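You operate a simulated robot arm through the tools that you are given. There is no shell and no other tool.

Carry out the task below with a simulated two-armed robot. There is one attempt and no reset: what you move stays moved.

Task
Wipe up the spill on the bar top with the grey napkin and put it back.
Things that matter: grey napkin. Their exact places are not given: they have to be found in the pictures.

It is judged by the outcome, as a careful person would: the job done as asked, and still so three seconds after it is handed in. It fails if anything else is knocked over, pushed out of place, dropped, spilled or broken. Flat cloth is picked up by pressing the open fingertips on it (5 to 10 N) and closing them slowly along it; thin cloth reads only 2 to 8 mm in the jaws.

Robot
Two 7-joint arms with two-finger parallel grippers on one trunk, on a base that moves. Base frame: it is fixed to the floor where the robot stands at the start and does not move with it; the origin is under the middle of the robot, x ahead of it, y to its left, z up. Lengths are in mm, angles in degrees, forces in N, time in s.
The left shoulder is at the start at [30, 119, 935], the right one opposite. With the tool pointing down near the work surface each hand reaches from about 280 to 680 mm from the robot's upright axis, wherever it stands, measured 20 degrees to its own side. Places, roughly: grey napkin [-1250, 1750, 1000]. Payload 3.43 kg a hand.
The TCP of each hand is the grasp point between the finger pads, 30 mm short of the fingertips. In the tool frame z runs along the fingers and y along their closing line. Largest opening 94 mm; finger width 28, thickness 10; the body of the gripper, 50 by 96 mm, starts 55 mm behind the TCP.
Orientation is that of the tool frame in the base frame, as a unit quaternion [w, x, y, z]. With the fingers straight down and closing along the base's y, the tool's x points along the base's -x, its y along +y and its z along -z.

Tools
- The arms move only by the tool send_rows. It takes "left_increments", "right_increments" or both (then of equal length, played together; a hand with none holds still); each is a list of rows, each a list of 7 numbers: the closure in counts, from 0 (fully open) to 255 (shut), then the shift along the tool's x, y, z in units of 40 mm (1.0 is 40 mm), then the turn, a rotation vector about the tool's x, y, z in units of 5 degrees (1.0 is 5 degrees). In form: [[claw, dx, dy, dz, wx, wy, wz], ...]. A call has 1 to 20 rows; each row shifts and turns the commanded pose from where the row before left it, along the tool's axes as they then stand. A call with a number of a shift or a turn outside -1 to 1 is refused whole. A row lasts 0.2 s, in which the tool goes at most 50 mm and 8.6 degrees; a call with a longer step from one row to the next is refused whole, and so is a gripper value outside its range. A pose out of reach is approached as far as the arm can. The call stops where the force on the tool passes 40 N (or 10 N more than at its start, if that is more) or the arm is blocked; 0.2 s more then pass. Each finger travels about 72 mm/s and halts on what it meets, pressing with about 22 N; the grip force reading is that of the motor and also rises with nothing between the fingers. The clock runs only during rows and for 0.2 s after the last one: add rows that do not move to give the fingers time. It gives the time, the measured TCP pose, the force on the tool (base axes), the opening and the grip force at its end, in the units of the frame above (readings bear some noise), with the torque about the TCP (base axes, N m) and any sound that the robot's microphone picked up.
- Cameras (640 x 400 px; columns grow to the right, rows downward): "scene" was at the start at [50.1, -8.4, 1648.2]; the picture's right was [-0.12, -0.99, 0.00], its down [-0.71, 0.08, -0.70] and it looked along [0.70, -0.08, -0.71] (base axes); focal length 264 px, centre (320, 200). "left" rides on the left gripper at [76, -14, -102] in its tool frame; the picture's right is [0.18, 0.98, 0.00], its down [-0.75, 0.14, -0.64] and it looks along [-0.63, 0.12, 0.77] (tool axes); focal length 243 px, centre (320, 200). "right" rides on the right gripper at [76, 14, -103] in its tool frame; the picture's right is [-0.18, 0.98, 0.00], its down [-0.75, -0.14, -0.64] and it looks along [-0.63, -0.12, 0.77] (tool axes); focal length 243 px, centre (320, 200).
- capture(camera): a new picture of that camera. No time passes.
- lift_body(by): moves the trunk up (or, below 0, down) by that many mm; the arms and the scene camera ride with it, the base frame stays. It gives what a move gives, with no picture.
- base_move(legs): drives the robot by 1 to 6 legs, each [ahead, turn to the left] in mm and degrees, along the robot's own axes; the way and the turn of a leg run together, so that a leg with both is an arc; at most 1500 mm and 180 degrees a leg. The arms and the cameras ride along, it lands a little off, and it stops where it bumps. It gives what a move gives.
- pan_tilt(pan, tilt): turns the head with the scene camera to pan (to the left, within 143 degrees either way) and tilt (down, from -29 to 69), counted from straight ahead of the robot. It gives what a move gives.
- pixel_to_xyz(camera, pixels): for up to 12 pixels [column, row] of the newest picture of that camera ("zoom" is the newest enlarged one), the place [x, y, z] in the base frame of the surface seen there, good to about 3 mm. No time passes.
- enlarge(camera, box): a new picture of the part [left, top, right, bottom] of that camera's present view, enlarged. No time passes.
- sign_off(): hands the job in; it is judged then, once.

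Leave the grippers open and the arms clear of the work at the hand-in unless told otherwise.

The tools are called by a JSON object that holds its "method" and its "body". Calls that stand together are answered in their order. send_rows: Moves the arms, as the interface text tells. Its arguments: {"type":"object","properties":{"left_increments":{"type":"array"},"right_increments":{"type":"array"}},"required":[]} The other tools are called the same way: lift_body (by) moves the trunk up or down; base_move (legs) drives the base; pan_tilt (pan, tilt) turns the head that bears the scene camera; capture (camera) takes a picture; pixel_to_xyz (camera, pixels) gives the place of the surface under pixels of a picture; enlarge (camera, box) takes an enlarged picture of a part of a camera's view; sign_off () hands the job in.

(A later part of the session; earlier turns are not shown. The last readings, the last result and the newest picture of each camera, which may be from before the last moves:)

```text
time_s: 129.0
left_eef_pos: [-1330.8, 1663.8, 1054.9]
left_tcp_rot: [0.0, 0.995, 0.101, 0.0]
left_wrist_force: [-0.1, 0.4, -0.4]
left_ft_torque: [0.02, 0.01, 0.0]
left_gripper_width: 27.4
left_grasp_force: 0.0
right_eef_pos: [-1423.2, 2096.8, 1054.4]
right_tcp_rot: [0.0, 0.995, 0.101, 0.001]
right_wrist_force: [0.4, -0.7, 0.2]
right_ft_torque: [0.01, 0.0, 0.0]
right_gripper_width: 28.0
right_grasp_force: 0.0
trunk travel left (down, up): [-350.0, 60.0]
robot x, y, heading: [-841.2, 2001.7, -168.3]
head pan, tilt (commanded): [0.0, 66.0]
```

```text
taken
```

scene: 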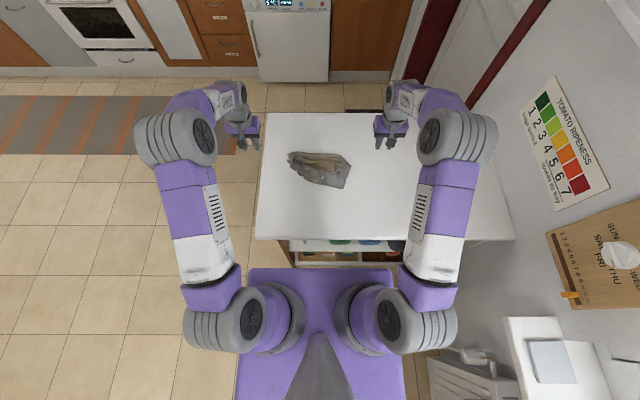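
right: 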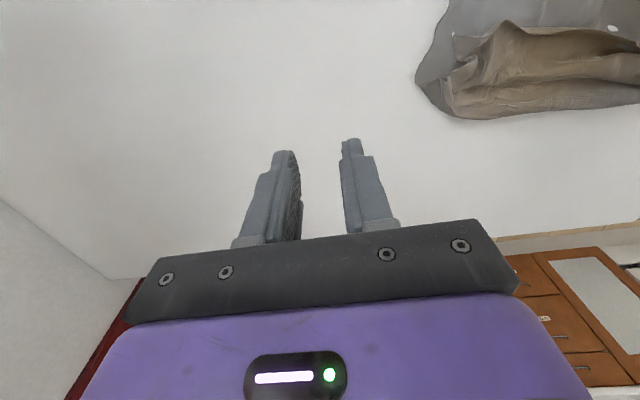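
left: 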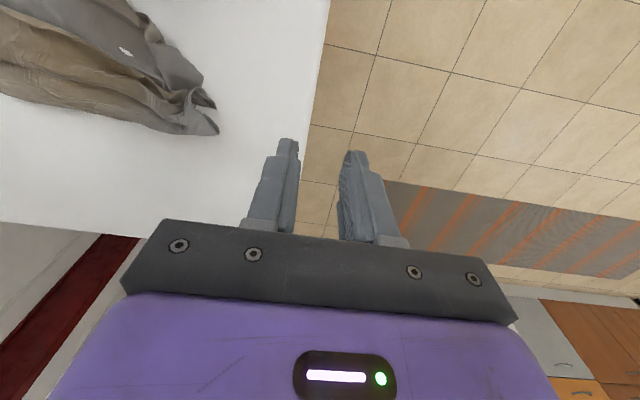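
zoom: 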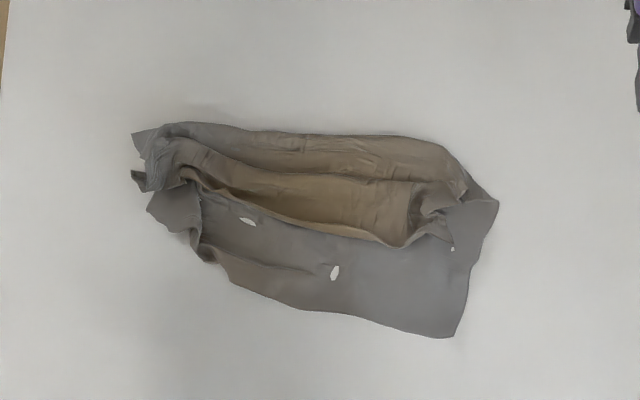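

The brown band is a doubled layer: the far part folds at its far ridge and returns to a hem close to the middle. The ridge next to the hem stands about 12 mm up (z 914 at (-1388, 1875)), so straddling it with fingers closing front-to-back should catch only the top layer. I turn the left gripper 90 degrees about its axis while it's clear of everything.

{"method": "send_rows", "body": {"left_increments": [[140, 0, 0, 0, 0, 0, 1], [140, 0, 0, 0, 0, 0, 1], [140, 0, 0, 0, 0, 0, 1], [140, 0, 0, 0, 0, 0, 1], [140, 0, 0, 0, 0, 0, 1], [140, 0, 0, 0, 0, 0, 1], [140, 0, 0, 0, 0, 0, 1], [140, 0, 0, 0, 0, 0, 1], [140, 0, 0, 0, 0, 0, 1], [140, 0, 0, 0, 0, 0, 1], [140, 0, 0, 0, 0, 0, 1], [140, 0, 0, 0, 0, 0, 1], [140, 0, 0, 0, 0, 0, 1], [140, 0, 0, 0, 0, 0, 1], [140, 0, 0, 0, 0, 0, 1], [140, 0, 0, 0, 0, 0, 1], [140, 0, 0, 0, 0, 0, 1], [140, 0, 0, 0, 0, 0, 1]]}}

{"method": "capture", "body": {"camera": "left"}}

{"method": "capture", "body": {"camera": "scene"}}

```text
time_s: 132.8
left_eef_pos: [-1332.3, 1662.8, 1052.2]
left_tcp_rot: [0.001, 0.775, -0.633, 0.0]
left_wrist_force: [-1.1, 0.2, 0.4]
left_ft_torque: [0.01, 0.02, -0.02]
left_gripper_width: 42.4
left_grasp_force: 0.0
right_eef_pos: [-1423.6, 2098.0, 1055.0]
right_tcp_rot: [0.0, 0.995, 0.101, 0.0]
right_wrist_force: [0.1, 0.6, 0.3]
right_ft_torque: [0.01, -0.01, 0.03]
right_gripper_width: 27.8
right_grasp_force: 0.0
trunk travel left (down, up): [-350.0, 60.0]
robot x, y, heading: [-833.9, 2000.9, -168.5]
head pan, tilt (commanded): [0.0, 66.0]
```

```text
taken
```

left: 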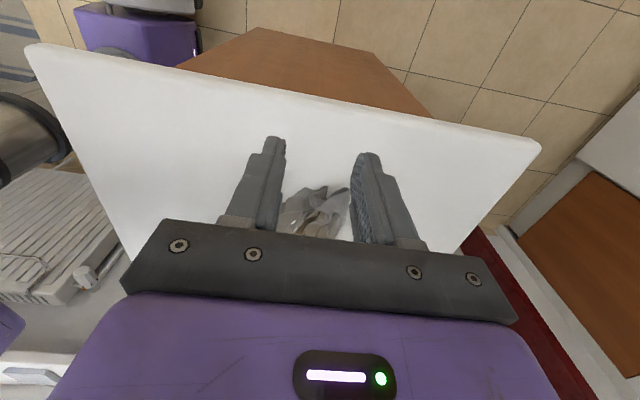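

```text
taken
```

scene: 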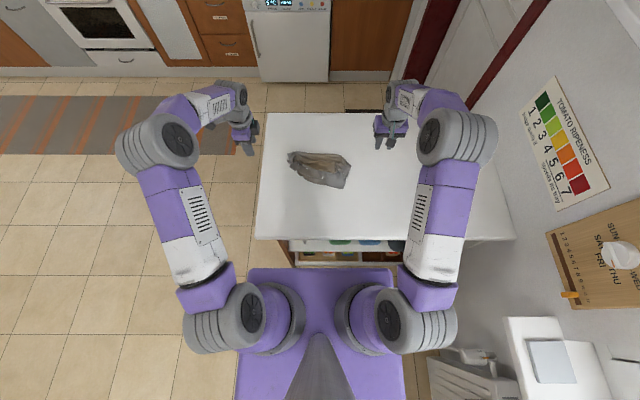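

The gripper is turned, so its fingers now close front-to-back. I sample the cloth's height profile across the band at two columns of the last enlarged scene picture to place the pinch.

{"method": "enlarge", "body": {"camera": "scene", "box": [270, 130, 370, 200]}}

{"method": "pixel_to_xyz", "body": {"camera": "zoom", "pixels": [[320, 135], [320, 145], [320, 155], [320, 165], [320, 172], [320, 180], [320, 190], [320, 200], [320, 210], [320, 220], [320, 230], [320, 250]]}}

{"method": "pixel_to_xyz", "body": {"camera": "zoom", "pixels": [[250, 130], [250, 145], [250, 155], [250, 165], [250, 172], [250, 180], [250, 190], [250, 200], [250, 210], [400, 170], [400, 200], [400, 230]]}}

```text
5.71 times, centred on (320, 165) of scene
```

zoom: 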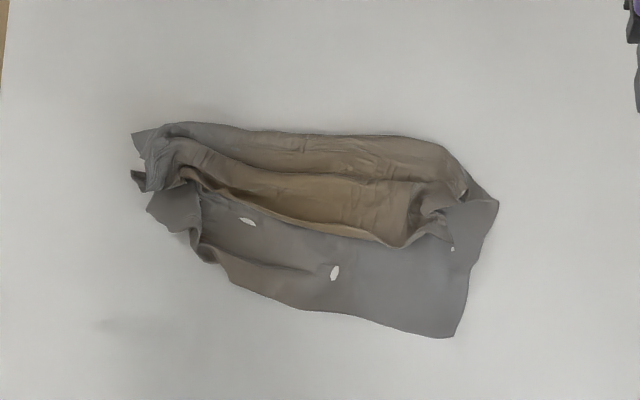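

```text
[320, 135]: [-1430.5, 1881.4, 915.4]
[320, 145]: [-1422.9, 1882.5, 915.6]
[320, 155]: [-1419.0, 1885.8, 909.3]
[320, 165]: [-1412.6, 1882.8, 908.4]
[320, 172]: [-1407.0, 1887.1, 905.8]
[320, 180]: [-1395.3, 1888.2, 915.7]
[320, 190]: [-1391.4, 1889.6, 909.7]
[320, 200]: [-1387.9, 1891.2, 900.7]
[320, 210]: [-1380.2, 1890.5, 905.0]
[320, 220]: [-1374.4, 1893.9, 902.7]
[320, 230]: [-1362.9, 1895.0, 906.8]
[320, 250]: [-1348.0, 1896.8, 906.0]
```

```text
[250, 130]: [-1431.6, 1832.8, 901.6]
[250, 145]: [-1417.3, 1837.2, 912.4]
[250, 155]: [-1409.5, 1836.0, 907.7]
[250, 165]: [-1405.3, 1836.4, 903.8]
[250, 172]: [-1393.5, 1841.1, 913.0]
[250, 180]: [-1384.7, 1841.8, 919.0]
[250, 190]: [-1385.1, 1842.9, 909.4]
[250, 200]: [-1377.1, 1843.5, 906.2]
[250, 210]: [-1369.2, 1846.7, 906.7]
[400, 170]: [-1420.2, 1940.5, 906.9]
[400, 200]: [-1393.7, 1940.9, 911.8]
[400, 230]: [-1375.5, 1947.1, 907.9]
```

The profile shows the ridge next to the hem at about x -1393 (z 916), with a valley at -1407 behind it. I bring the left hand over (-1392, 1875) with fingers 30 mm apart and lower to z about 945.

{"method": "send_rows", "body": {"left_increments": [[172, -0.9175, 0.068, 0, 0, 0, 0], [172, -0.9175, 0.068, 0, 0, 0, 0], [172, -0.9175, 0.068, 0, 0, 0, 0], [172, -0.9175, 0.068, 0, 0, 0, 0], [172, -0.9175, 0.068, 0, 0, 0, 0], [172, -0.9175, 0.068, 0, 0, 0, 0], [172, 0, 0, 0.8, 0, 0, 0], [172, 0, 0, 0.8, 0, 0, 0], [172, 0, 0, 0.8, 0, 0, 0], [172, 0, 0, 0.2, 0, 0, 0], [172, 0, 0, 0, 0, 0, 0]]}}

{"method": "capture", "body": {"camera": "left"}}

{"method": "enlarge", "body": {"camera": "scene", "box": [270, 120, 380, 200]}}

```text
time_s: 135.2
left_eef_pos: [-1389.8, 1875.9, 947.9]
left_tcp_rot: [0.0, 0.775, -0.632, 0.001]
left_wrist_force: [-0.4, -0.1, 0.1]
left_ft_torque: [-0.01, 0.01, 0.0]
left_gripper_width: 30.4
left_grasp_force: 0.0
right_eef_pos: [-1424.2, 2097.4, 1055.3]
right_tcp_rot: [0.0, 0.995, 0.101, 0.0]
right_wrist_force: [0.1, -0.5, -0.5]
right_ft_torque: [0.02, 0.03, -0.02]
right_gripper_width: 27.8
right_grasp_force: 0.1
trunk travel left (down, up): [-350.0, 60.0]
robot x, y, heading: [-836.3, 2000.2, -168.2]
head pan, tilt (commanded): [0.0, 66.0]
```

```text
taken
```

left: 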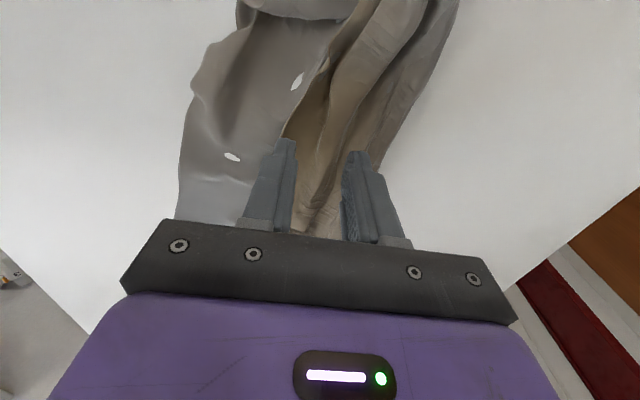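

```text
5.00 times, centred on (325, 160) of scene
```

zoom: 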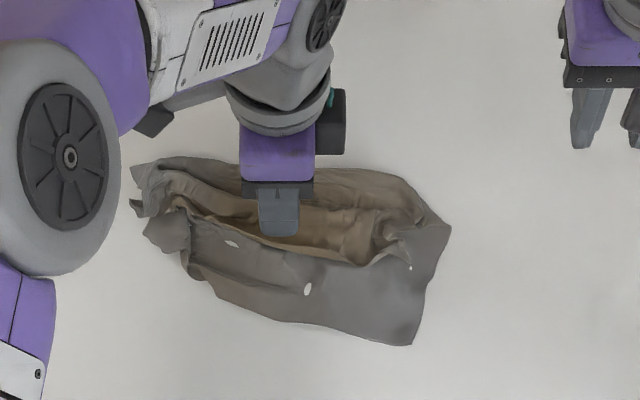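

The fingers straddle the ridge: the near finger at the hem edge and the far one in the valley. I lower 12.5 mm, so the tips stay about 3 mm above the lower layer, and close slowly.

{"method": "send_rows", "body": {"left_increments": [[172, 0, 0, 0.2, 0, 0, 0], [172, 0, 0, 0.11, 0, 0, 0], [180, 0, 0, 0, 0, 0, 0], [190, 0, 0, 0, 0, 0, 0], [200, 0, 0, 0, 0, 0, 0], [210, 0, 0, 0, 0, 0, 0], [220, 0, 0, 0, 0, 0, 0], [230, 0, 0, 0, 0, 0, 0], [240, 0, 0, 0, 0, 0, 0], [255, 0, 0, 0, 0, 0, 0], [255, 0, 0, 0, 0, 0, 0], [255, 0, 0, 0, 0, 0, 0]]}}

{"method": "capture", "body": {"camera": "left"}}

```text
time_s: 137.8
left_eef_pos: [-1391.5, 1874.1, 935.3]
left_tcp_rot: [0.0, 0.775, -0.632, -0.001]
left_wrist_force: [0.2, 0.9, 0.8]
left_ft_torque: [0.01, 0.0, 0.01]
left_gripper_width: 1.9
left_grasp_force: 21.9
right_eef_pos: [-1423.8, 2096.9, 1053.8]
right_tcp_rot: [-0.001, 0.995, 0.101, 0.0]
right_wrist_force: [0.2, 1.0, -1.1]
right_ft_torque: [0.0, -0.01, 0.01]
right_gripper_width: 27.8
right_grasp_force: 0.1
trunk travel left (down, up): [-350.0, 60.0]
robot x, y, heading: [-835.1, 2002.2, -168.5]
head pan, tilt (commanded): [0.0, 66.0]
```

```text
taken
```

left: 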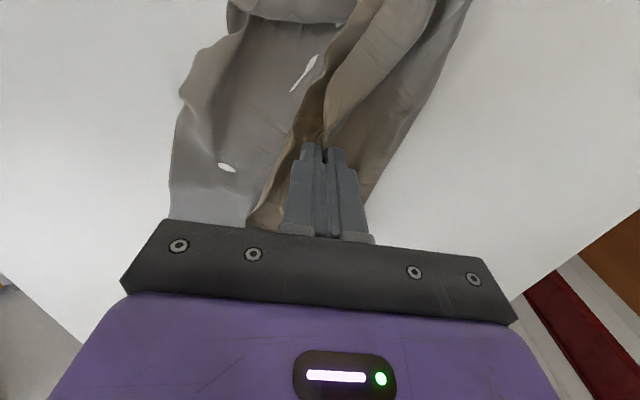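

It closed at 1.9 mm, holding the ridge. I lift 45 mm to check that only the top layer comes up.

{"method": "send_rows", "body": {"left_increments": [[255, 0, 0, -0.3, 0, 0, 0], [255, 0, 0, -0.4, 0, 0, 0], [255, 0, 0, -0.4, 0, 0, 0], [255, 0, 0, 0, 0, 0, 0]]}}

{"method": "capture", "body": {"camera": "left"}}

{"method": "enlarge", "body": {"camera": "scene", "box": [270, 120, 380, 200]}}

{"method": "capture", "body": {"camera": "right"}}

```text
time_s: 138.8
left_eef_pos: [-1391.8, 1877.0, 978.9]
left_tcp_rot: [0.001, 0.775, -0.632, 0.0]
left_wrist_force: [0.7, 0.0, -1.0]
left_ft_torque: [0.03, 0.0, 0.0]
left_gripper_width: 2.2
left_grasp_force: 22.1
right_eef_pos: [-1424.1, 2096.1, 1054.3]
right_tcp_rot: [0.0, 0.995, 0.102, 0.0]
right_wrist_force: [0.3, 0.9, -0.3]
right_ft_torque: [0.01, 0.0, 0.02]
right_gripper_width: 27.6
right_grasp_force: 0.0
trunk travel left (down, up): [-350.0, 60.0]
robot x, y, heading: [-838.4, 1997.6, -168.6]
head pan, tilt (commanded): [0.0, 66.0]
```

```text
taken
```

left: 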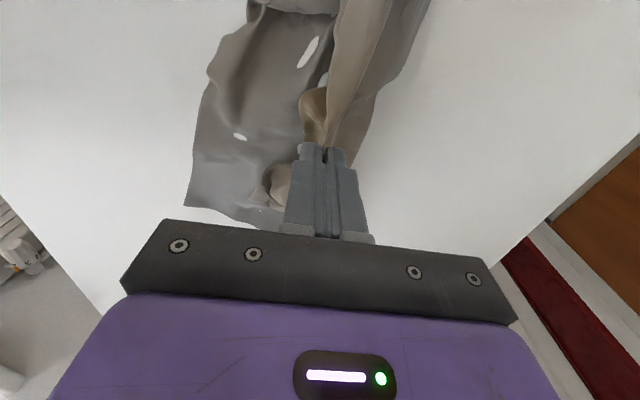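

```text
5.00 times, centred on (325, 160) of scene
```

zoom: 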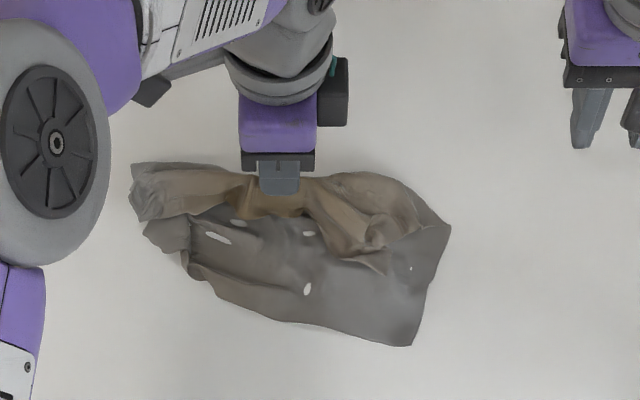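

```text
taken
```

right: 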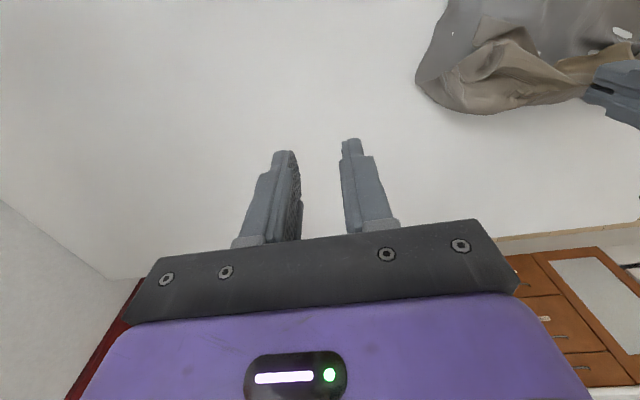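

Only the top layer came up; the grey layer stays on the bar. I raise a bit more, tilt the fingers 10 degrees outward for reach, carry the hem about 109 mm away from me over the fold, and come down partway.

{"method": "send_rows", "body": {"left_increments": [[255, 0, 0, -0.375, 0, 0, 0], [255, 0, 0, 0, -1, 0, 0], [255, 0, 0, 0, -1, 0, 0], [255, 0, 0.672, 0.118, 0, 0, 0], [255, 0, 0.672, 0.118, 0, 0, 0], [255, 0, 0.672, 0.118, 0, 0, 0], [255, 0, 0.672, 0.118, 0, 0, 0], [255, 0, -0.085, 0.48, 0, 0, 0], [255, 0, -0.085, 0.48, 0, 0, 0], [255, 0, 0, 0, 0, 0, 0]]}}

{"method": "capture", "body": {"camera": "left"}}

{"method": "enlarge", "body": {"camera": "scene", "box": [270, 110, 380, 200]}}

{"method": "capture", "body": {"camera": "right"}}

```text
time_s: 141.0
left_eef_pos: [-1480.4, 1849.8, 957.9]
left_tcp_rot: [0.067, 0.772, -0.629, -0.056]
left_wrist_force: [0.1, 0.3, -0.1]
left_ft_torque: [0.02, -0.03, 0.0]
left_gripper_width: 2.0
left_grasp_force: 21.9
left hand out of reach, approached as far as the arm can: row 7, 9
right_eef_pos: [-1424.0, 2096.6, 1053.8]
right_tcp_rot: [0.0, 0.995, 0.101, 0.0]
right_wrist_force: [-0.5, 0.0, -0.2]
right_ft_torque: [0.0, 0.02, 0.01]
right_gripper_width: 27.5
right_grasp_force: 0.1
trunk travel left (down, up): [-350.0, 60.0]
robot x, y, heading: [-835.4, 2002.5, -168.6]
head pan, tilt (commanded): [0.0, 66.0]
```

```text
taken
```

left: 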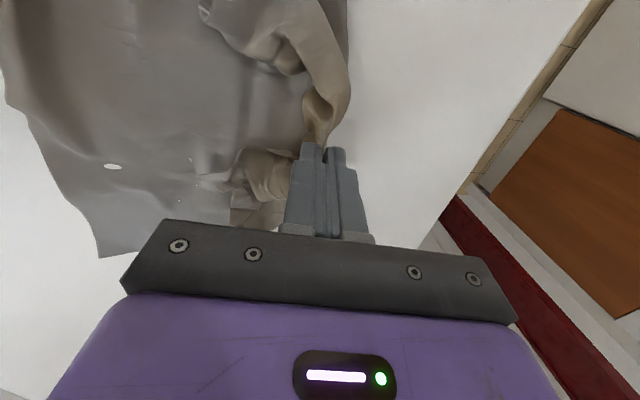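

```text
4.44 times, centred on (325, 155) of scene
```

zoom: 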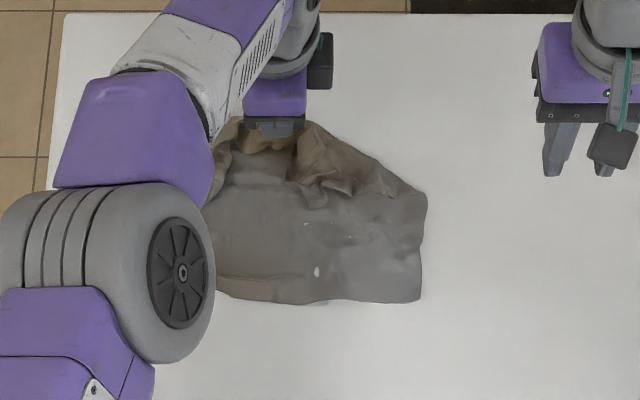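

```text
taken
```

right: 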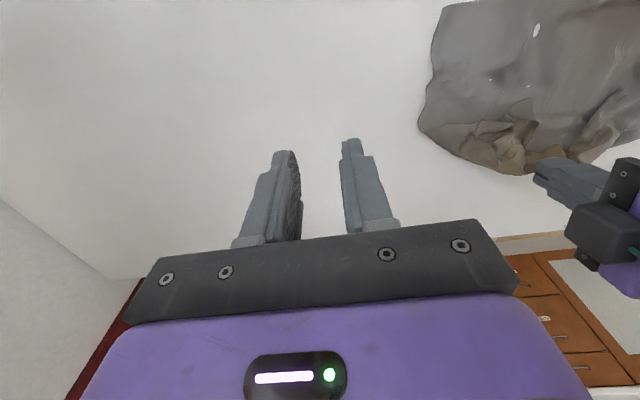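

Excellent: the napkin is now mostly spread, with only the far part still in the hand. I lower it 20 mm to the bar and open the fingers slowly.

{"method": "send_rows", "body": {"left_increments": [[255, 0, -0.044, 0.25, 0, 0, 0], [255, 0, -0.044, 0.24, 0, 0, 0], [255, 0, 0, 0, 0, 0, 0], [240, 0, 0, 0, 0, 0, 0], [225, 0, 0, 0, 0, 0, 0], [210, 0, 0, 0, 0, 0, 0], [200, 0, 0, 0, 0, 0, 0], [200, 0, 0, 0, 0, 0, 0]]}}

{"method": "capture", "body": {"camera": "left"}}

```text
time_s: 142.8
left_eef_pos: [-1481.4, 1851.6, 937.9]
left_tcp_rot: [0.067, 0.772, -0.63, -0.055]
left_wrist_force: [0.1, 0.6, 0.3]
left_ft_torque: [-0.01, 0.02, -0.01]
left_gripper_width: 20.2
left_grasp_force: 0.1
right_eef_pos: [-1423.3, 2096.7, 1054.8]
right_tcp_rot: [0.0, 0.995, 0.101, 0.0]
right_wrist_force: [0.6, -0.1, -0.4]
right_ft_torque: [-0.02, 0.03, 0.01]
right_gripper_width: 27.6
right_grasp_force: 0.1
trunk travel left (down, up): [-350.0, 60.0]
robot x, y, heading: [-836.6, 2002.0, -168.4]
head pan, tilt (commanded): [0.0, 66.0]
```

```text
taken
```

left: 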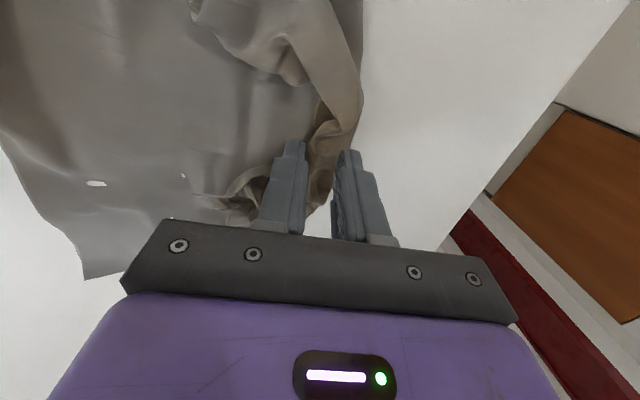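

Released at a 20 mm opening. I raise the hand straight up 100 mm and move it to the left, clear of the napkin, to look.

{"method": "send_rows", "body": {"left_increments": [[200, 0, 0.07, -0.4, 0, 0, 0], [200, 0, 0.14, -0.8, 0, 0, 0], [200, 0, 0.14, -0.8, 0, 0, 0], [200, 0, 0.09, -0.5, 0, 0, 0], [200, 1, 0, 0, 0, 0, 0], [200, 1, 0, 0, 0, 0, 0], [200, 1, 0, 0, 0, 0, 0], [200, 1, 0, 0, 0, 0, 0], [200, 1, 0, 0, 0, 0, 0], [200, 0, 0, 0, 0, 0, 0]]}}

{"method": "capture", "body": {"camera": "scene"}}

{"method": "enlarge", "body": {"camera": "scene", "box": [270, 120, 370, 200]}}

```text
time_s: 145.0
left_eef_pos: [-1443.0, 1658.4, 1038.9]
left_tcp_rot: [0.068, 0.772, -0.629, -0.055]
left_wrist_force: [-0.4, 0.6, 1.0]
left_ft_torque: [-0.02, -0.01, 0.02]
left_gripper_width: 20.4
left_grasp_force: 0.0
right_eef_pos: [-1424.7, 2097.9, 1053.9]
right_tcp_rot: [0.0, 0.995, 0.101, 0.0]
right_wrist_force: [-0.7, 0.2, -0.8]
right_ft_torque: [0.0, 0.0, 0.03]
right_gripper_width: 27.8
right_grasp_force: 0.1
trunk travel left (down, up): [-350.0, 60.0]
robot x, y, heading: [-835.1, 2004.5, -168.6]
head pan, tilt (commanded): [0.0, 66.0]
```

```text
taken
```

scene: 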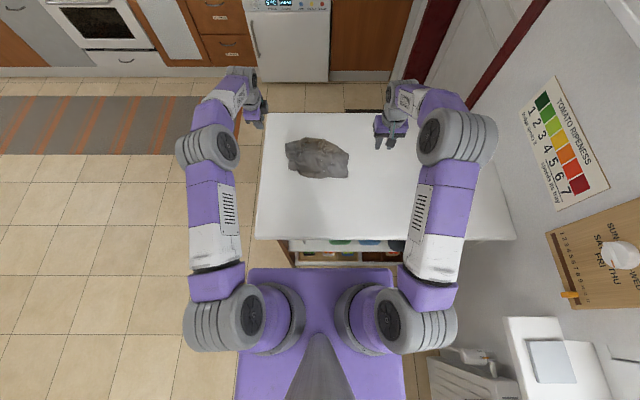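

```text
5.00 times, centred on (320, 160) of scene
```

zoom: 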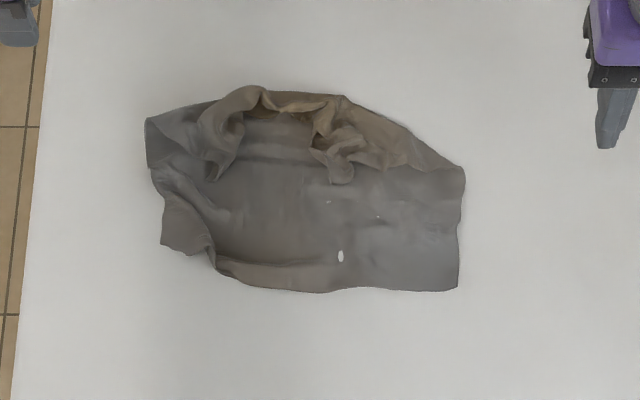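

The napkin now lies mostly spread on its spot, with two small flaps folded over at the far edge. I measure its outline to compare with the original place.

{"method": "pixel_to_xyz", "body": {"camera": "zoom", "pixels": [[147, 120], [163, 243], [222, 275], [320, 291], [456, 288], [463, 172], [400, 125], [340, 97], [260, 88], [340, 178], [222, 172], [310, 200]]}}

{"method": "capture", "body": {"camera": "right"}}

```text
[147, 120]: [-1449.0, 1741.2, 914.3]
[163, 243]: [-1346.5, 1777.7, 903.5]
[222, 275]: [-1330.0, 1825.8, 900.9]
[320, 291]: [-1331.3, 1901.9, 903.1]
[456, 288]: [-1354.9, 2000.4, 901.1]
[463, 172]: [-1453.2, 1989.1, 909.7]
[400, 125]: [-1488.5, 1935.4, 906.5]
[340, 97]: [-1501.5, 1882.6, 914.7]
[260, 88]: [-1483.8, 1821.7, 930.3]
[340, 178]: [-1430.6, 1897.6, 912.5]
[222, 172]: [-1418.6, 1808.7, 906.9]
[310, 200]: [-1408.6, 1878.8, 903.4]
```

```text
taken
```

right: 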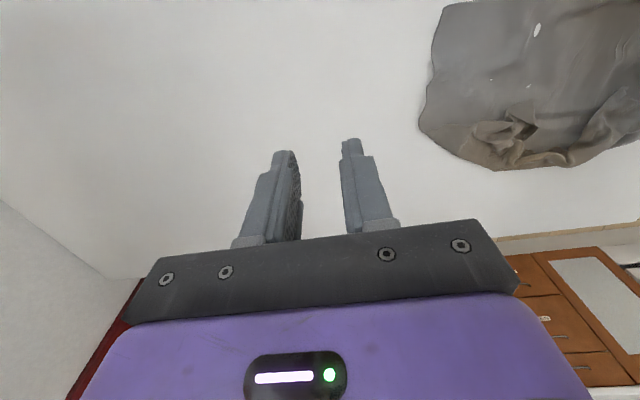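

The napkin's centre sits about 36 mm too far from me, because the lower layer slid when I flipped the hem. I bring both hands, fingers closed and left one straightened, over its near edge: left at (-1350, 1835), right at (-1365, 1965). There I'll press lightly and slide it back toward me.

{"method": "send_rows", "body": {"left_increments": [[255, 0, 0, 0, 1, 0, 0], [255, 0, 0, 0, 1, 0, 0], [255, -0.773, -0.632, 0, 0, 0, 0], [255, -0.773, -0.632, 0, 0, 0, 0], [255, -0.773, -0.632, 0, 0, 0, 0], [255, -0.773, -0.632, 0, 0, 0, 0], [255, -0.773, -0.632, 0, 0, 0, 0], [255, 0, 0, 0.75, 0, 0, 0], [255, 0, 0, 0.75, 0, 0, 0], [255, 0, 0, 0.75, 0, 0, 0], [255, 0, 0, 0, 0, 0, 0]], "right_increments": [[255, 0, 0, 0, 0, 0, 0], [255, 0, 0, 0, 0, 0, 0], [255, 0.1575, 0.711, 0, 0, 0, 0], [255, 0.1575, 0.711, 0, 0, 0, 0], [255, 0.1575, 0.711, 0, 0, 0, 0], [255, 0.1575, 0.711, 0, 0, 0, 0], [255, 0.1575, 0.711, 0, 0, 0, 0], [255, 0, 0, 0.87, 0, 0, 0], [255, 0, 0, 0.87, 0, 0, 0], [255, 0, 0, 0.87, 0, 0, 0], [255, 0, 0, 0, 0, 0, 0]]}}

{"method": "enlarge", "body": {"camera": "scene", "box": [260, 110, 380, 200]}}

```text
time_s: 147.4
left_eef_pos: [-1337.3, 1838.6, 947.4]
left_tcp_rot: [0.001, 0.775, -0.632, -0.002]
left_wrist_force: [-0.6, 0.7, 1.1]
left_ft_torque: [-0.01, 0.03, 0.0]
left_gripper_width: 0.0
left_grasp_force: 21.9
left hand out of reach, approached as far as the arm can: row 2
right_eef_pos: [-1363.9, 1963.6, 949.6]
right_tcp_rot: [0.0, 0.995, 0.1, -0.001]
right_wrist_force: [-0.3, 0.8, -0.2]
right_ft_torque: [-0.01, -0.01, 0.01]
right_gripper_width: 0.0
right_grasp_force: 22.2
trunk travel left (down, up): [-350.0, 60.0]
robot x, y, heading: [-836.8, 2003.8, -168.6]
head pan, tilt (commanded): [0.0, 66.0]
```

```text
4.44 times, centred on (320, 155) of scene
```

zoom: 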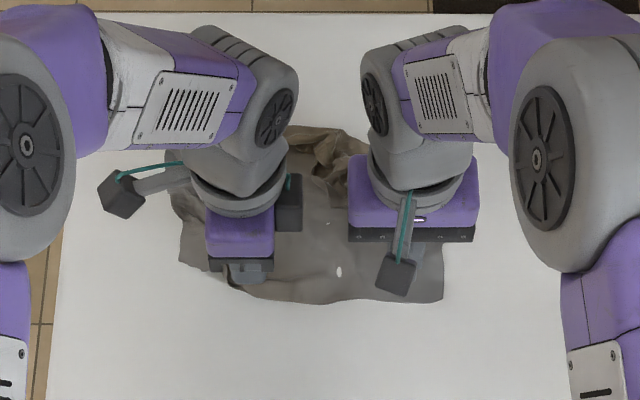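

The left fingertip is close to the hem, so I move it 14 mm in, then lower both hands to just above contact.

{"method": "send_rows", "body": {"left_increments": [[255, 0, 0.35, 0, 0, 0, 0], [255, 0, 0, 0.2, 0, 0, 0], [255, 0, 0, 0.13, 0, 0, 0], [255, 0, 0, 0.025, 0, 0, 0], [255, 0, 0, 0.025, 0, 0, 0], [255, 0, 0, 0, 0, 0, 0]], "right_increments": [[255, 0, 0, 0, 0, 0, 0], [255, 0, 0, 0.25, 0, 0, 0], [255, 0, 0, 0.13, 0, 0, 0], [255, 0, 0, 0.025, 0, 0, 0], [255, 0, 0, 0.025, 0, 0, 0], [255, 0, 0, 0, 0, 0, 0]]}}

```text
time_s: 148.8
left_eef_pos: [-1350.7, 1833.8, 932.0]
left_tcp_rot: [0.0, 0.775, -0.632, -0.001]
left_wrist_force: [-0.6, 0.1, 0.1]
left_ft_torque: [-0.01, 0.01, 0.01]
left_gripper_width: 0.0
left_grasp_force: 22.1
right_eef_pos: [-1362.3, 1963.1, 931.7]
right_tcp_rot: [0.0, 0.995, 0.101, 0.0]
right_wrist_force: [0.3, 0.2, 0.2]
right_ft_torque: [-0.01, 0.0, 0.01]
right_gripper_width: 0.0
right_grasp_force: 21.8
trunk travel left (down, up): [-350.0, 60.0]
robot x, y, heading: [-833.1, 2002.7, -168.5]
head pan, tilt (commanded): [0.0, 66.0]
```

Both are at z about 932 with no load yet. I go down 2 mm in 1 mm steps.

{"method": "send_rows", "body": {"left_increments": [[255, 0, 0, 0.025, 0, 0, 0], [255, 0, 0, 0.02, 0, 0, 0], [255, 0, 0, 0, 0, 0, 0]], "right_increments": [[255, 0, 0, 0.025, 0, 0, 0], [255, 0, 0, 0.02, 0, 0, 0], [255, 0, 0, 0, 0, 0, 0]]}}

```text
time_s: 149.6
left_eef_pos: [-1350.9, 1834.0, 931.0]
left_tcp_rot: [-0.001, 0.775, -0.632, 0.0]
left_wrist_force: [0.2, -0.2, 1.7]
left_ft_torque: [0.02, 0.02, -0.01]
left_gripper_width: 0.0
left_grasp_force: 22.4
right_eef_pos: [-1362.6, 1963.1, 931.6]
right_tcp_rot: [0.001, 0.995, 0.101, 0.0]
right_wrist_force: [-1.2, -0.3, 6.2]
right_ft_torque: [-0.01, -0.03, 0.0]
right_gripper_width: 0.0
right_grasp_force: 22.4
trunk travel left (down, up): [-350.0, 60.0]
robot x, y, heading: [-837.0, 2000.8, -168.4]
head pan, tilt (commanded): [0.0, 66.0]
```

Right presses 6 N and left 1.7 N. I press the left 0.6 mm more and slide both hands 40 mm toward me together, slowly.

{"method": "send_rows", "body": {"left_increments": [[255, 0, 0, 0.016, 0, 0, 0], [255, 0, -0.2, 0, 0, 0, 0], [255, 0, -0.2, 0, 0, 0, 0], [255, 0, -0.2, 0, 0, 0, 0], [255, 0, -0.2, 0, 0, 0, 0], [255, 0, -0.2, 0, 0, 0, 0], [255, 0, 0, 0, 0, 0, 0]], "right_increments": [[255, 0, 0, 0, 0, 0, 0], [255, 0.2, 0, 0, 0, 0, 0], [255, 0.2, 0, 0, 0, 0, 0], [255, 0.2, 0, 0, 0, 0, 0], [255, 0.2, 0, 0, 0, 0, 0], [255, 0.2, 0, 0, 0, 0, 0], [255, 0, 0, 0, 0, 0, 0]]}}

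{"method": "enlarge", "body": {"camera": "scene", "box": [260, 110, 380, 200]}}

```text
time_s: 151.2
left_eef_pos: [-1311.6, 1842.5, 931.0]
left_tcp_rot: [0.001, 0.775, -0.631, -0.002]
left_wrist_force: [-6.3, -1.9, 19.3]
left_ft_torque: [-0.08, 0.13, -0.03]
left_gripper_width: 0.0
left_grasp_force: 22.2
right_eef_pos: [-1322.9, 1972.0, 931.9]
right_tcp_rot: [0.0, 0.995, 0.101, 0.0]
right_wrist_force: [-0.8, 0.9, 0.8]
right_ft_torque: [-0.01, 0.0, 0.03]
right_gripper_width: 0.1
right_grasp_force: 21.2
trunk travel left (down, up): [-350.0, 60.0]
robot x, y, heading: [-837.0, 2004.0, -168.4]
head pan, tilt (commanded): [0.0, 66.0]
```

```text
4.44 times, centred on (320, 155) of scene
```

zoom: 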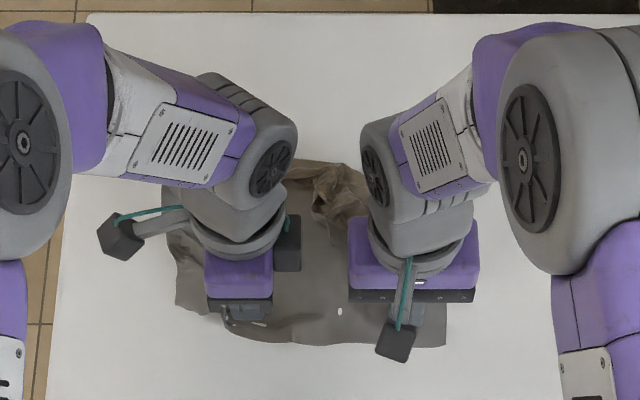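

The napkin slid with the hands; its middle is back on the home spot. The left hand stays as an anchor, eased a little. I raise the right hand and move it aside to see the remaining right flap at the far edge.

{"method": "send_rows", "body": {"left_increments": [[255, 0, 0, -0.02, 0, 0, 0], [255, 0, 0, 0, 0, 0, 0], [255, 0, 0, 0, 0, 0, 0], [255, 0, 0, 0, 0, 0, 0], [255, 0, 0, 0, 0, 0, 0], [255, 0, 0, 0, 0, 0, 0]], "right_increments": [[255, 0, 0, -0.5, 0, 0, 0], [255, 0, 0, -1, 0, 0, 0], [160, 0, -1, -0.5, 0, 0, 0], [160, 0, -1, 0, 0, 0, 0], [160, 0, -1, 0, 0, 0, 0], [160, 0, 0, 0, 0, 0, 0]]}}

{"method": "enlarge", "body": {"camera": "scene", "box": [280, 130, 370, 195]}}

{"method": "capture", "body": {"camera": "right"}}

```text
time_s: 152.6
left_eef_pos: [-1311.3, 1842.7, 930.9]
left_tcp_rot: [0.0, 0.775, -0.632, 0.0]
left_wrist_force: [2.2, 0.7, 6.2]
left_ft_torque: [0.02, -0.07, 0.01]
left_gripper_width: 0.0
left_grasp_force: 22.2
right_eef_pos: [-1344.4, 2088.5, 1008.9]
right_tcp_rot: [0.0, 0.995, 0.101, 0.0]
right_wrist_force: [0.2, -0.2, -0.1]
right_ft_torque: [0.02, 0.01, -0.02]
right_gripper_width: 35.1
right_grasp_force: 0.0
trunk travel left (down, up): [-350.0, 60.0]
robot x, y, heading: [-833.3, 2000.6, -168.3]
head pan, tilt (commanded): [0.0, 66.0]
```

```text
6.15 times, centred on (325, 162) of scene
```

zoom: 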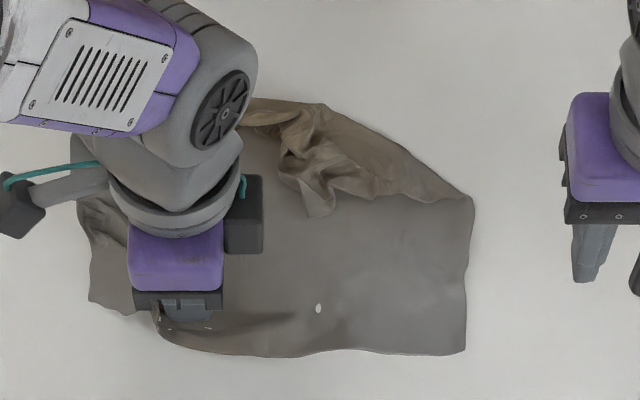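

```text
taken
```

right: 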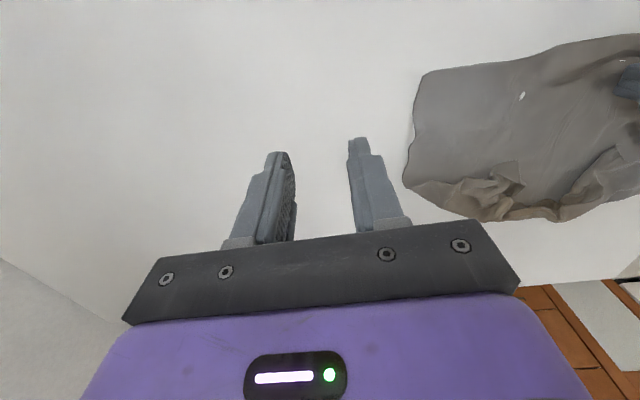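

Only the far-right corner is still folded in: its lobe runs from (305,115) to (320,213) in the enlarged picture, a ridge pointing toward me, which suits the right hand's side-to-side fingers. I read its heights.

{"method": "pixel_to_xyz", "body": {"camera": "zoom", "pixels": [[320, 210], [318, 195], [315, 180], [305, 165], [330, 180], [300, 180], [340, 170], [320, 150], [400, 145], [290, 150], [345, 195], [310, 120]]}}

{"method": "enlarge", "body": {"camera": "right", "box": [390, 20, 640, 240]}}

```text
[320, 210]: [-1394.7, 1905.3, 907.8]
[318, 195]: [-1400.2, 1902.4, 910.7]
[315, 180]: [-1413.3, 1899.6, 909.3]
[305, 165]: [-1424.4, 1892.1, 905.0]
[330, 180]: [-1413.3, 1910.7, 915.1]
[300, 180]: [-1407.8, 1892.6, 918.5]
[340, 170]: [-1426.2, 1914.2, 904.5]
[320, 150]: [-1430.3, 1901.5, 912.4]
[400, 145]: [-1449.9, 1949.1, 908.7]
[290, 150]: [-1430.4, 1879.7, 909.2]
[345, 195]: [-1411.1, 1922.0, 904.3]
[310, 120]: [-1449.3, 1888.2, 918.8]
```

```text
1.82 times, centred on (515, 130) of right
```

zoom: 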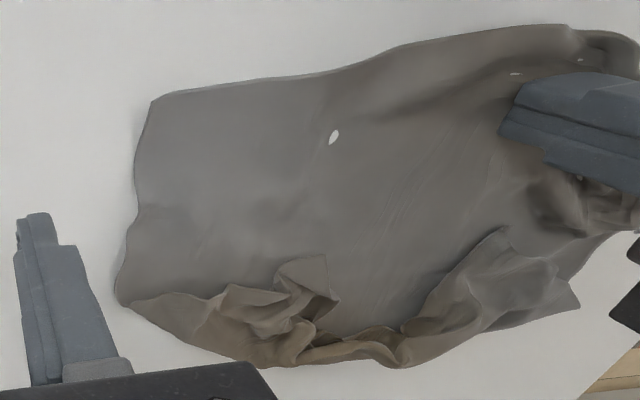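

Both far corners are still folded in slightly; the rest lies flat. The hands' camera modules would come too close together if the left stayed, so I lift the left hand away to the left. Then I bring the right hand over the right lobe at (-1405, 1903), fingers 35 mm apart.

{"method": "send_rows", "body": {"left_increments": [[255, 0, 0, -0.5, 0, 0, 0], [255, 0, 0, -1, 0, 0, 0], [255, 0, 0, -1, 0, 0, 0], [255, 1, 0, -0.5, 0, 0, 0], [255, 1, 0, 0, 0, 0, 0], [255, 1, 0, 0, 0, 0, 0], [255, 1, 0, 0, 0, 0, 0], [255, 1, 0, 0, 0, 0, 0], [255, 0, 0, 0, 0, 0, 0]]}}

{"method": "send_rows", "body": {"right_increments": [[160, -0.485, 0.8465, 0, 0, 0, 0], [160, -0.485, 0.8465, 0, 0, 0, 0], [160, -0.485, 0.8465, 0, 0, 0, 0], [160, -0.485, 0.8465, 0, 0, 0, 0], [160, -0.485, 0.8465, 0, 0, 0, 0], [160, 0, 0, 0.75, 0, 0, 0], [160, 0, 0, 0.75, 0, 0, 0], [160, 0, 0, 0, 0, 0, 0]]}}

{"method": "capture", "body": {"camera": "right"}}

{"method": "enlarge", "body": {"camera": "scene", "box": [280, 130, 370, 195]}}

```text
time_s: 154.6
left_eef_pos: [-1274.2, 1647.1, 1048.9]
left_tcp_rot: [0.0, 0.775, -0.632, 0.001]
left_wrist_force: [0.7, -0.4, 0.3]
left_ft_torque: [-0.03, 0.0, -0.02]
left_gripper_width: 0.0
left_grasp_force: 21.8
right_eef_pos: [-1344.7, 2087.3, 1007.7]
right_tcp_rot: [0.001, 0.995, 0.101, 0.0]
right_wrist_force: [0.7, 0.3, -0.3]
right_ft_torque: [-0.04, -0.01, 0.02]
right_gripper_width: 35.3
right_grasp_force: 0.0
trunk travel left (down, up): [-350.0, 60.0]
robot x, y, heading: [-832.1, 2003.1, -168.4]
head pan, tilt (commanded): [0.0, 66.0]
```

```text
time_s: 156.4
left_eef_pos: [-1272.6, 1646.9, 1050.1]
left_tcp_rot: [-0.001, 0.775, -0.632, 0.0]
left_wrist_force: [0.5, 0.0, 0.7]
left_ft_torque: [0.01, 0.0, 0.01]
left_gripper_width: 0.2
left_grasp_force: 22.0
right_eef_pos: [-1403.8, 1905.1, 951.9]
right_tcp_rot: [0.0, 0.995, 0.101, 0.001]
right_wrist_force: [-0.1, 0.2, 0.3]
right_ft_torque: [0.04, -0.03, -0.02]
right_gripper_width: 35.2
right_grasp_force: 0.1
trunk travel left (down, up): [-350.0, 60.0]
robot x, y, heading: [-835.5, 2001.9, -168.4]
head pan, tilt (commanded): [0.0, 66.0]
```

```text
taken
```

right: 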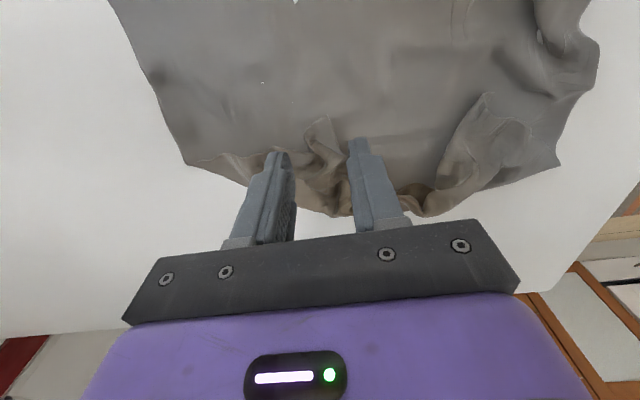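

```text
6.15 times, centred on (325, 162) of scene
```

zoom: 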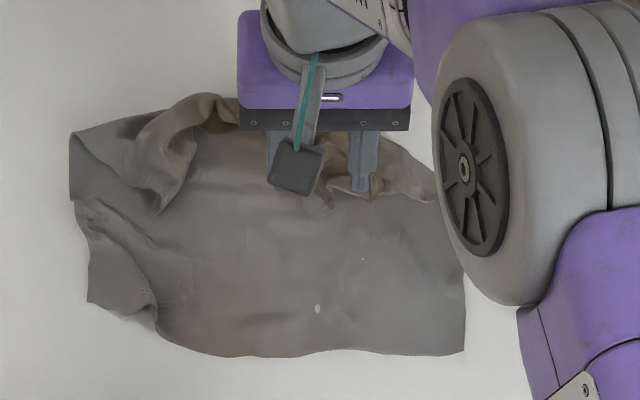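

The lobe is between the right fingers at (325,145). I lower to tips about 4 mm over the bar and close slowly on it.

{"method": "send_rows", "body": {"right_increments": [[160, 0, 0, 0.25, 0, 0, 0], [160, 0, 0, 0.17, 0, 0, 0], [170, 0, 0, 0, 0, 0, 0], [180, 0, 0, 0, 0, 0, 0], [190, 0, 0, 0, 0, 0, 0], [200, 0, 0, 0, 0, 0, 0], [210, 0, 0, 0, 0, 0, 0], [220, 0, 0, 0, 0, 0, 0], [230, 0, 0, 0, 0, 0, 0], [245, 0, 0, 0, 0, 0, 0], [255, 0, 0, 0, 0, 0, 0], [255, 0, 0, 0, 0, 0, 0], [255, 0, 0, -0.4, 0, 0, 0], [255, 0, 0, -0.5, 0, 0, 0], [255, 0, 0, 0, 0, 0, 0]]}}

{"method": "capture", "body": {"camera": "right"}}

{"method": "enlarge", "body": {"camera": "scene", "box": [280, 130, 370, 195]}}

```text
time_s: 159.6
left_eef_pos: [-1274.0, 1647.4, 1049.6]
left_tcp_rot: [0.0, 0.775, -0.632, 0.0]
left_wrist_force: [0.3, 0.4, 0.1]
left_ft_torque: [0.03, -0.02, 0.02]
left_gripper_width: 0.1
left_grasp_force: 22.2
right_eef_pos: [-1408.1, 1905.7, 971.8]
right_tcp_rot: [0.0, 0.995, 0.101, 0.0]
right_wrist_force: [0.4, 1.1, -1.4]
right_ft_torque: [-0.02, 0.02, 0.02]
right_gripper_width: 3.1
right_grasp_force: 22.9
trunk travel left (down, up): [-350.0, 60.0]
robot x, y, heading: [-834.3, 2000.9, -167.9]
head pan, tilt (commanded): [0.0, 66.0]
```

```text
taken
```

right: 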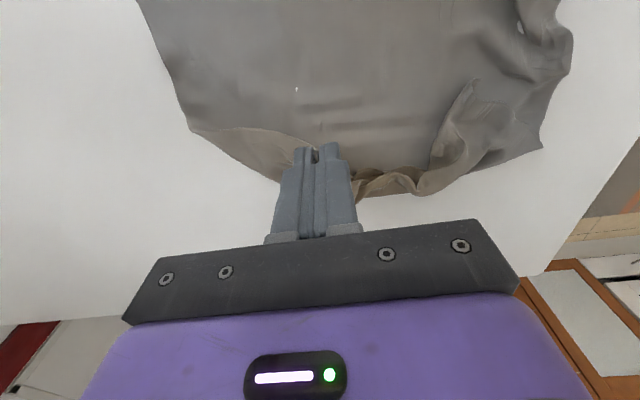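

```text
6.15 times, centred on (325, 162) of scene
```

zoom: 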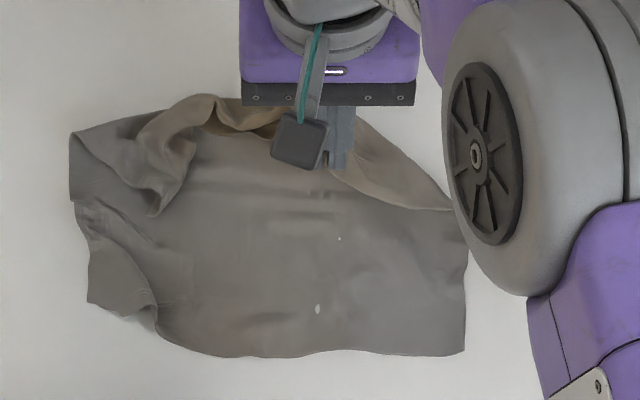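

The right corner's lobe is in the fingers at 3.1 mm. I lift a little, tilt 10 degrees outward for reach, carry it 80 mm away from me and 44 mm to the right, and lower it.

{"method": "send_rows", "body": {"right_increments": [[255, 0, 0, -0.3, 0, 0, 0], [255, 0, 0, 0, 0, -1, 0], [255, 0, 0, 0, 0, -1, 0], [255, -0.4925, -0.275, 0.087, 0, 0, 0], [255, -0.4925, -0.275, 0.087, 0, 0, 0], [255, -0.4925, -0.275, 0.087, 0, 0, 0], [255, -0.4925, -0.275, 0.087, 0, 0, 0], [255, 0.087, 0, 0.4925, 0, 0, 0], [255, 0.087, 0, 0.4925, 0, 0, 0], [255, 0, 0, 0, 0, 0, 0]]}}

{"method": "capture", "body": {"camera": "right"}}

{"method": "enlarge", "body": {"camera": "scene", "box": [280, 120, 370, 195]}}

```text
time_s: 161.8
left_eef_pos: [-1272.8, 1646.8, 1050.6]
left_tcp_rot: [0.001, 0.775, -0.632, 0.0]
left_wrist_force: [-1.2, 0.0, 0.5]
left_ft_torque: [0.0, 0.03, 0.02]
left_gripper_width: 0.0
left_grasp_force: 21.8
right_eef_pos: [-1495.6, 1929.7, 937.0]
right_tcp_rot: [0.009, 0.991, 0.101, -0.086]
right_wrist_force: [1.1, -0.3, 0.6]
right_ft_torque: [-0.01, -0.01, -0.01]
right_gripper_width: 2.8
right_grasp_force: 22.1
trunk travel left (down, up): [-350.0, 60.0]
robot x, y, heading: [-834.6, 2002.2, -168.3]
head pan, tilt (commanded): [0.0, 66.0]
```

```text
taken
```

right: 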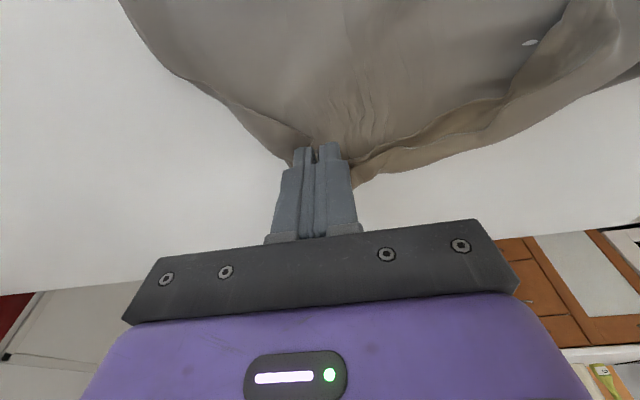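

```text
5.33 times, centred on (325, 158) of scene
```

zoom: 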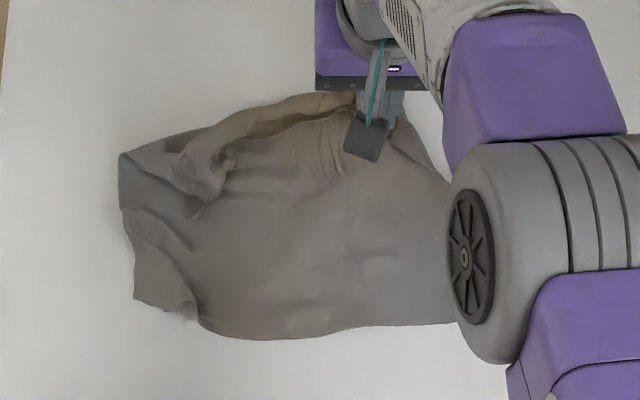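

The right corner is opened out. I release it slowly, then raise the hand and move it right to look.

{"method": "send_rows", "body": {"right_increments": [[240, 0, 0, 0, 0, 0, 0], [220, 0, 0, 0, 0, 0, 0], [200, 0, 0, 0, 0, 0, 0], [185, 0, 0, 0, 0, 0, 0], [185, 0, 0, 0, 0, 0, 0], [185, -0.08, 0, -0.45, 0, 0, 0], [185, -0.17, 0, -0.95, 0, 0, 0], [185, -0.17, 0, -0.95, 0, 0, 0], [185, 0, -1, 0, 0, 0, 0], [185, 0, -1, 0, 0, 0, 0], [185, 0, -1, 0, 0, 0, 0], [185, 0, -1, 0, 0, 0, 0], [185, 0, 0, 0, 0, 0, 0]]}}

{"method": "enlarge", "body": {"camera": "scene", "box": [280, 120, 370, 195]}}

{"method": "capture", "body": {"camera": "scene"}}

```text
time_s: 164.6
left_eef_pos: [-1273.2, 1646.9, 1049.0]
left_tcp_rot: [-0.001, 0.775, -0.632, 0.0]
left_wrist_force: [-0.3, -0.7, 0.1]
left_ft_torque: [-0.02, -0.01, 0.01]
left_gripper_width: 0.0
left_grasp_force: 22.2
right_eef_pos: [-1528.9, 2086.3, 1034.6]
right_tcp_rot: [0.009, 0.991, 0.1, -0.086]
right_wrist_force: [-1.4, -0.3, -0.4]
right_ft_torque: [0.0, -0.03, -0.02]
right_gripper_width: 25.7
right_grasp_force: 0.1
trunk travel left (down, up): [-350.0, 60.0]
robot x, y, heading: [-837.6, 2001.3, -168.4]
head pan, tilt (commanded): [0.0, 66.0]
```

```text
5.33 times, centred on (325, 158) of scene
```

zoom: 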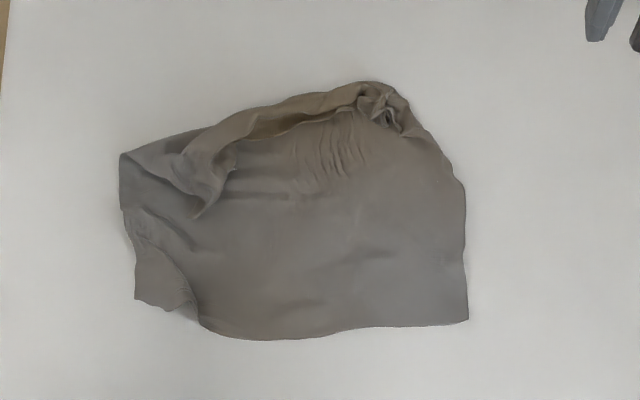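

```text
taken
```

scene: 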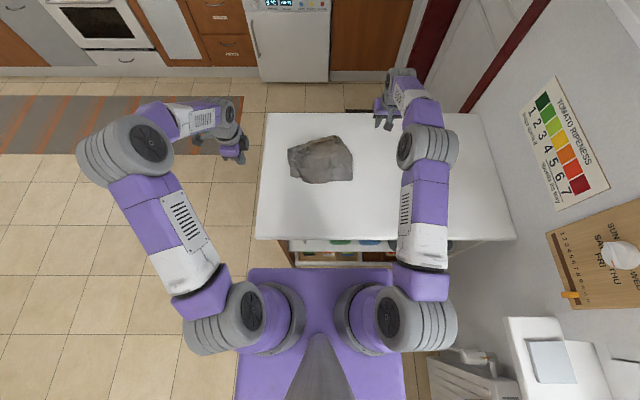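

Nearly flat now; only the far-left corner is still folded in, with its lobe near (205,190) in the enlarged picture. I read its places and turn the left gripper back 90 degrees so its fingers close side-to-side.

{"method": "pixel_to_xyz", "body": {"camera": "zoom", "pixels": [[200, 213], [205, 200], [215, 185], [195, 180], [225, 165], [180, 165], [240, 185], [122, 158], [360, 88], [466, 320], [200, 325], [465, 190]]}}

{"method": "send_rows", "body": {"left_increments": [[160, 0, 0, 0, 0, 0, -1], [160, 0, 0, 0, 0, 0, -1], [160, 0, 0, 0, 0, 0, -1], [160, 0, 0, 0, 0, 0, -1], [160, 0, 0, 0, 0, 0, -1], [160, 0, 0, 0, 0, 0, -1], [160, 0, 0, 0, 0, 0, -1], [160, 0, 0, 0, 0, 0, -1], [160, 0, 0, 0, 0, 0, -1], [160, 0, 0, 0, 0, 0, -1], [160, 0, 0, 0, 0, 0, -1], [160, 0, 0, 0, 0, 0, -1], [160, 0, 0, 0, 0, 0, -1], [160, 0, 0, 0, 0, 0, -1], [160, 0, 0, 0, 0, 0, -1], [160, 0, 0, 0, 0, 0, -1], [160, 0, 0, 0, 0, 0, -1], [160, 0, 0, 0, 0, 0, -1]]}}

```text
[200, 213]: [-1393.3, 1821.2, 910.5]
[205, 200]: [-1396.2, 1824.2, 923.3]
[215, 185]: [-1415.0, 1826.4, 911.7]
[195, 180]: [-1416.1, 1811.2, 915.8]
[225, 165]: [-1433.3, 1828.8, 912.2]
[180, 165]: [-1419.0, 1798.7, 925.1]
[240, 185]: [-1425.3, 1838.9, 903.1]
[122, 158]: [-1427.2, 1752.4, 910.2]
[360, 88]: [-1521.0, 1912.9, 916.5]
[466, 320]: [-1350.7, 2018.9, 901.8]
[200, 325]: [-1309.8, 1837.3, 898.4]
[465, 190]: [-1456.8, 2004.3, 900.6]
```

```text
time_s: 168.4
left_eef_pos: [-1271.7, 1645.9, 1051.2]
left_tcp_rot: [0.0, 0.995, 0.102, 0.0]
left_wrist_force: [0.0, 0.2, -0.2]
left_ft_torque: [0.01, 0.0, -0.02]
left_gripper_width: 35.1
left_grasp_force: 0.1
right_eef_pos: [-1529.2, 2086.1, 1034.5]
right_tcp_rot: [0.008, 0.991, 0.101, -0.087]
right_wrist_force: [0.4, -0.4, -0.1]
right_ft_torque: [0.03, 0.01, -0.01]
right_gripper_width: 25.6
right_grasp_force: 0.0
trunk travel left (down, up): [-350.0, 60.0]
robot x, y, heading: [-832.1, 1999.9, -168.5]
head pan, tilt (commanded): [0.0, 66.0]
```

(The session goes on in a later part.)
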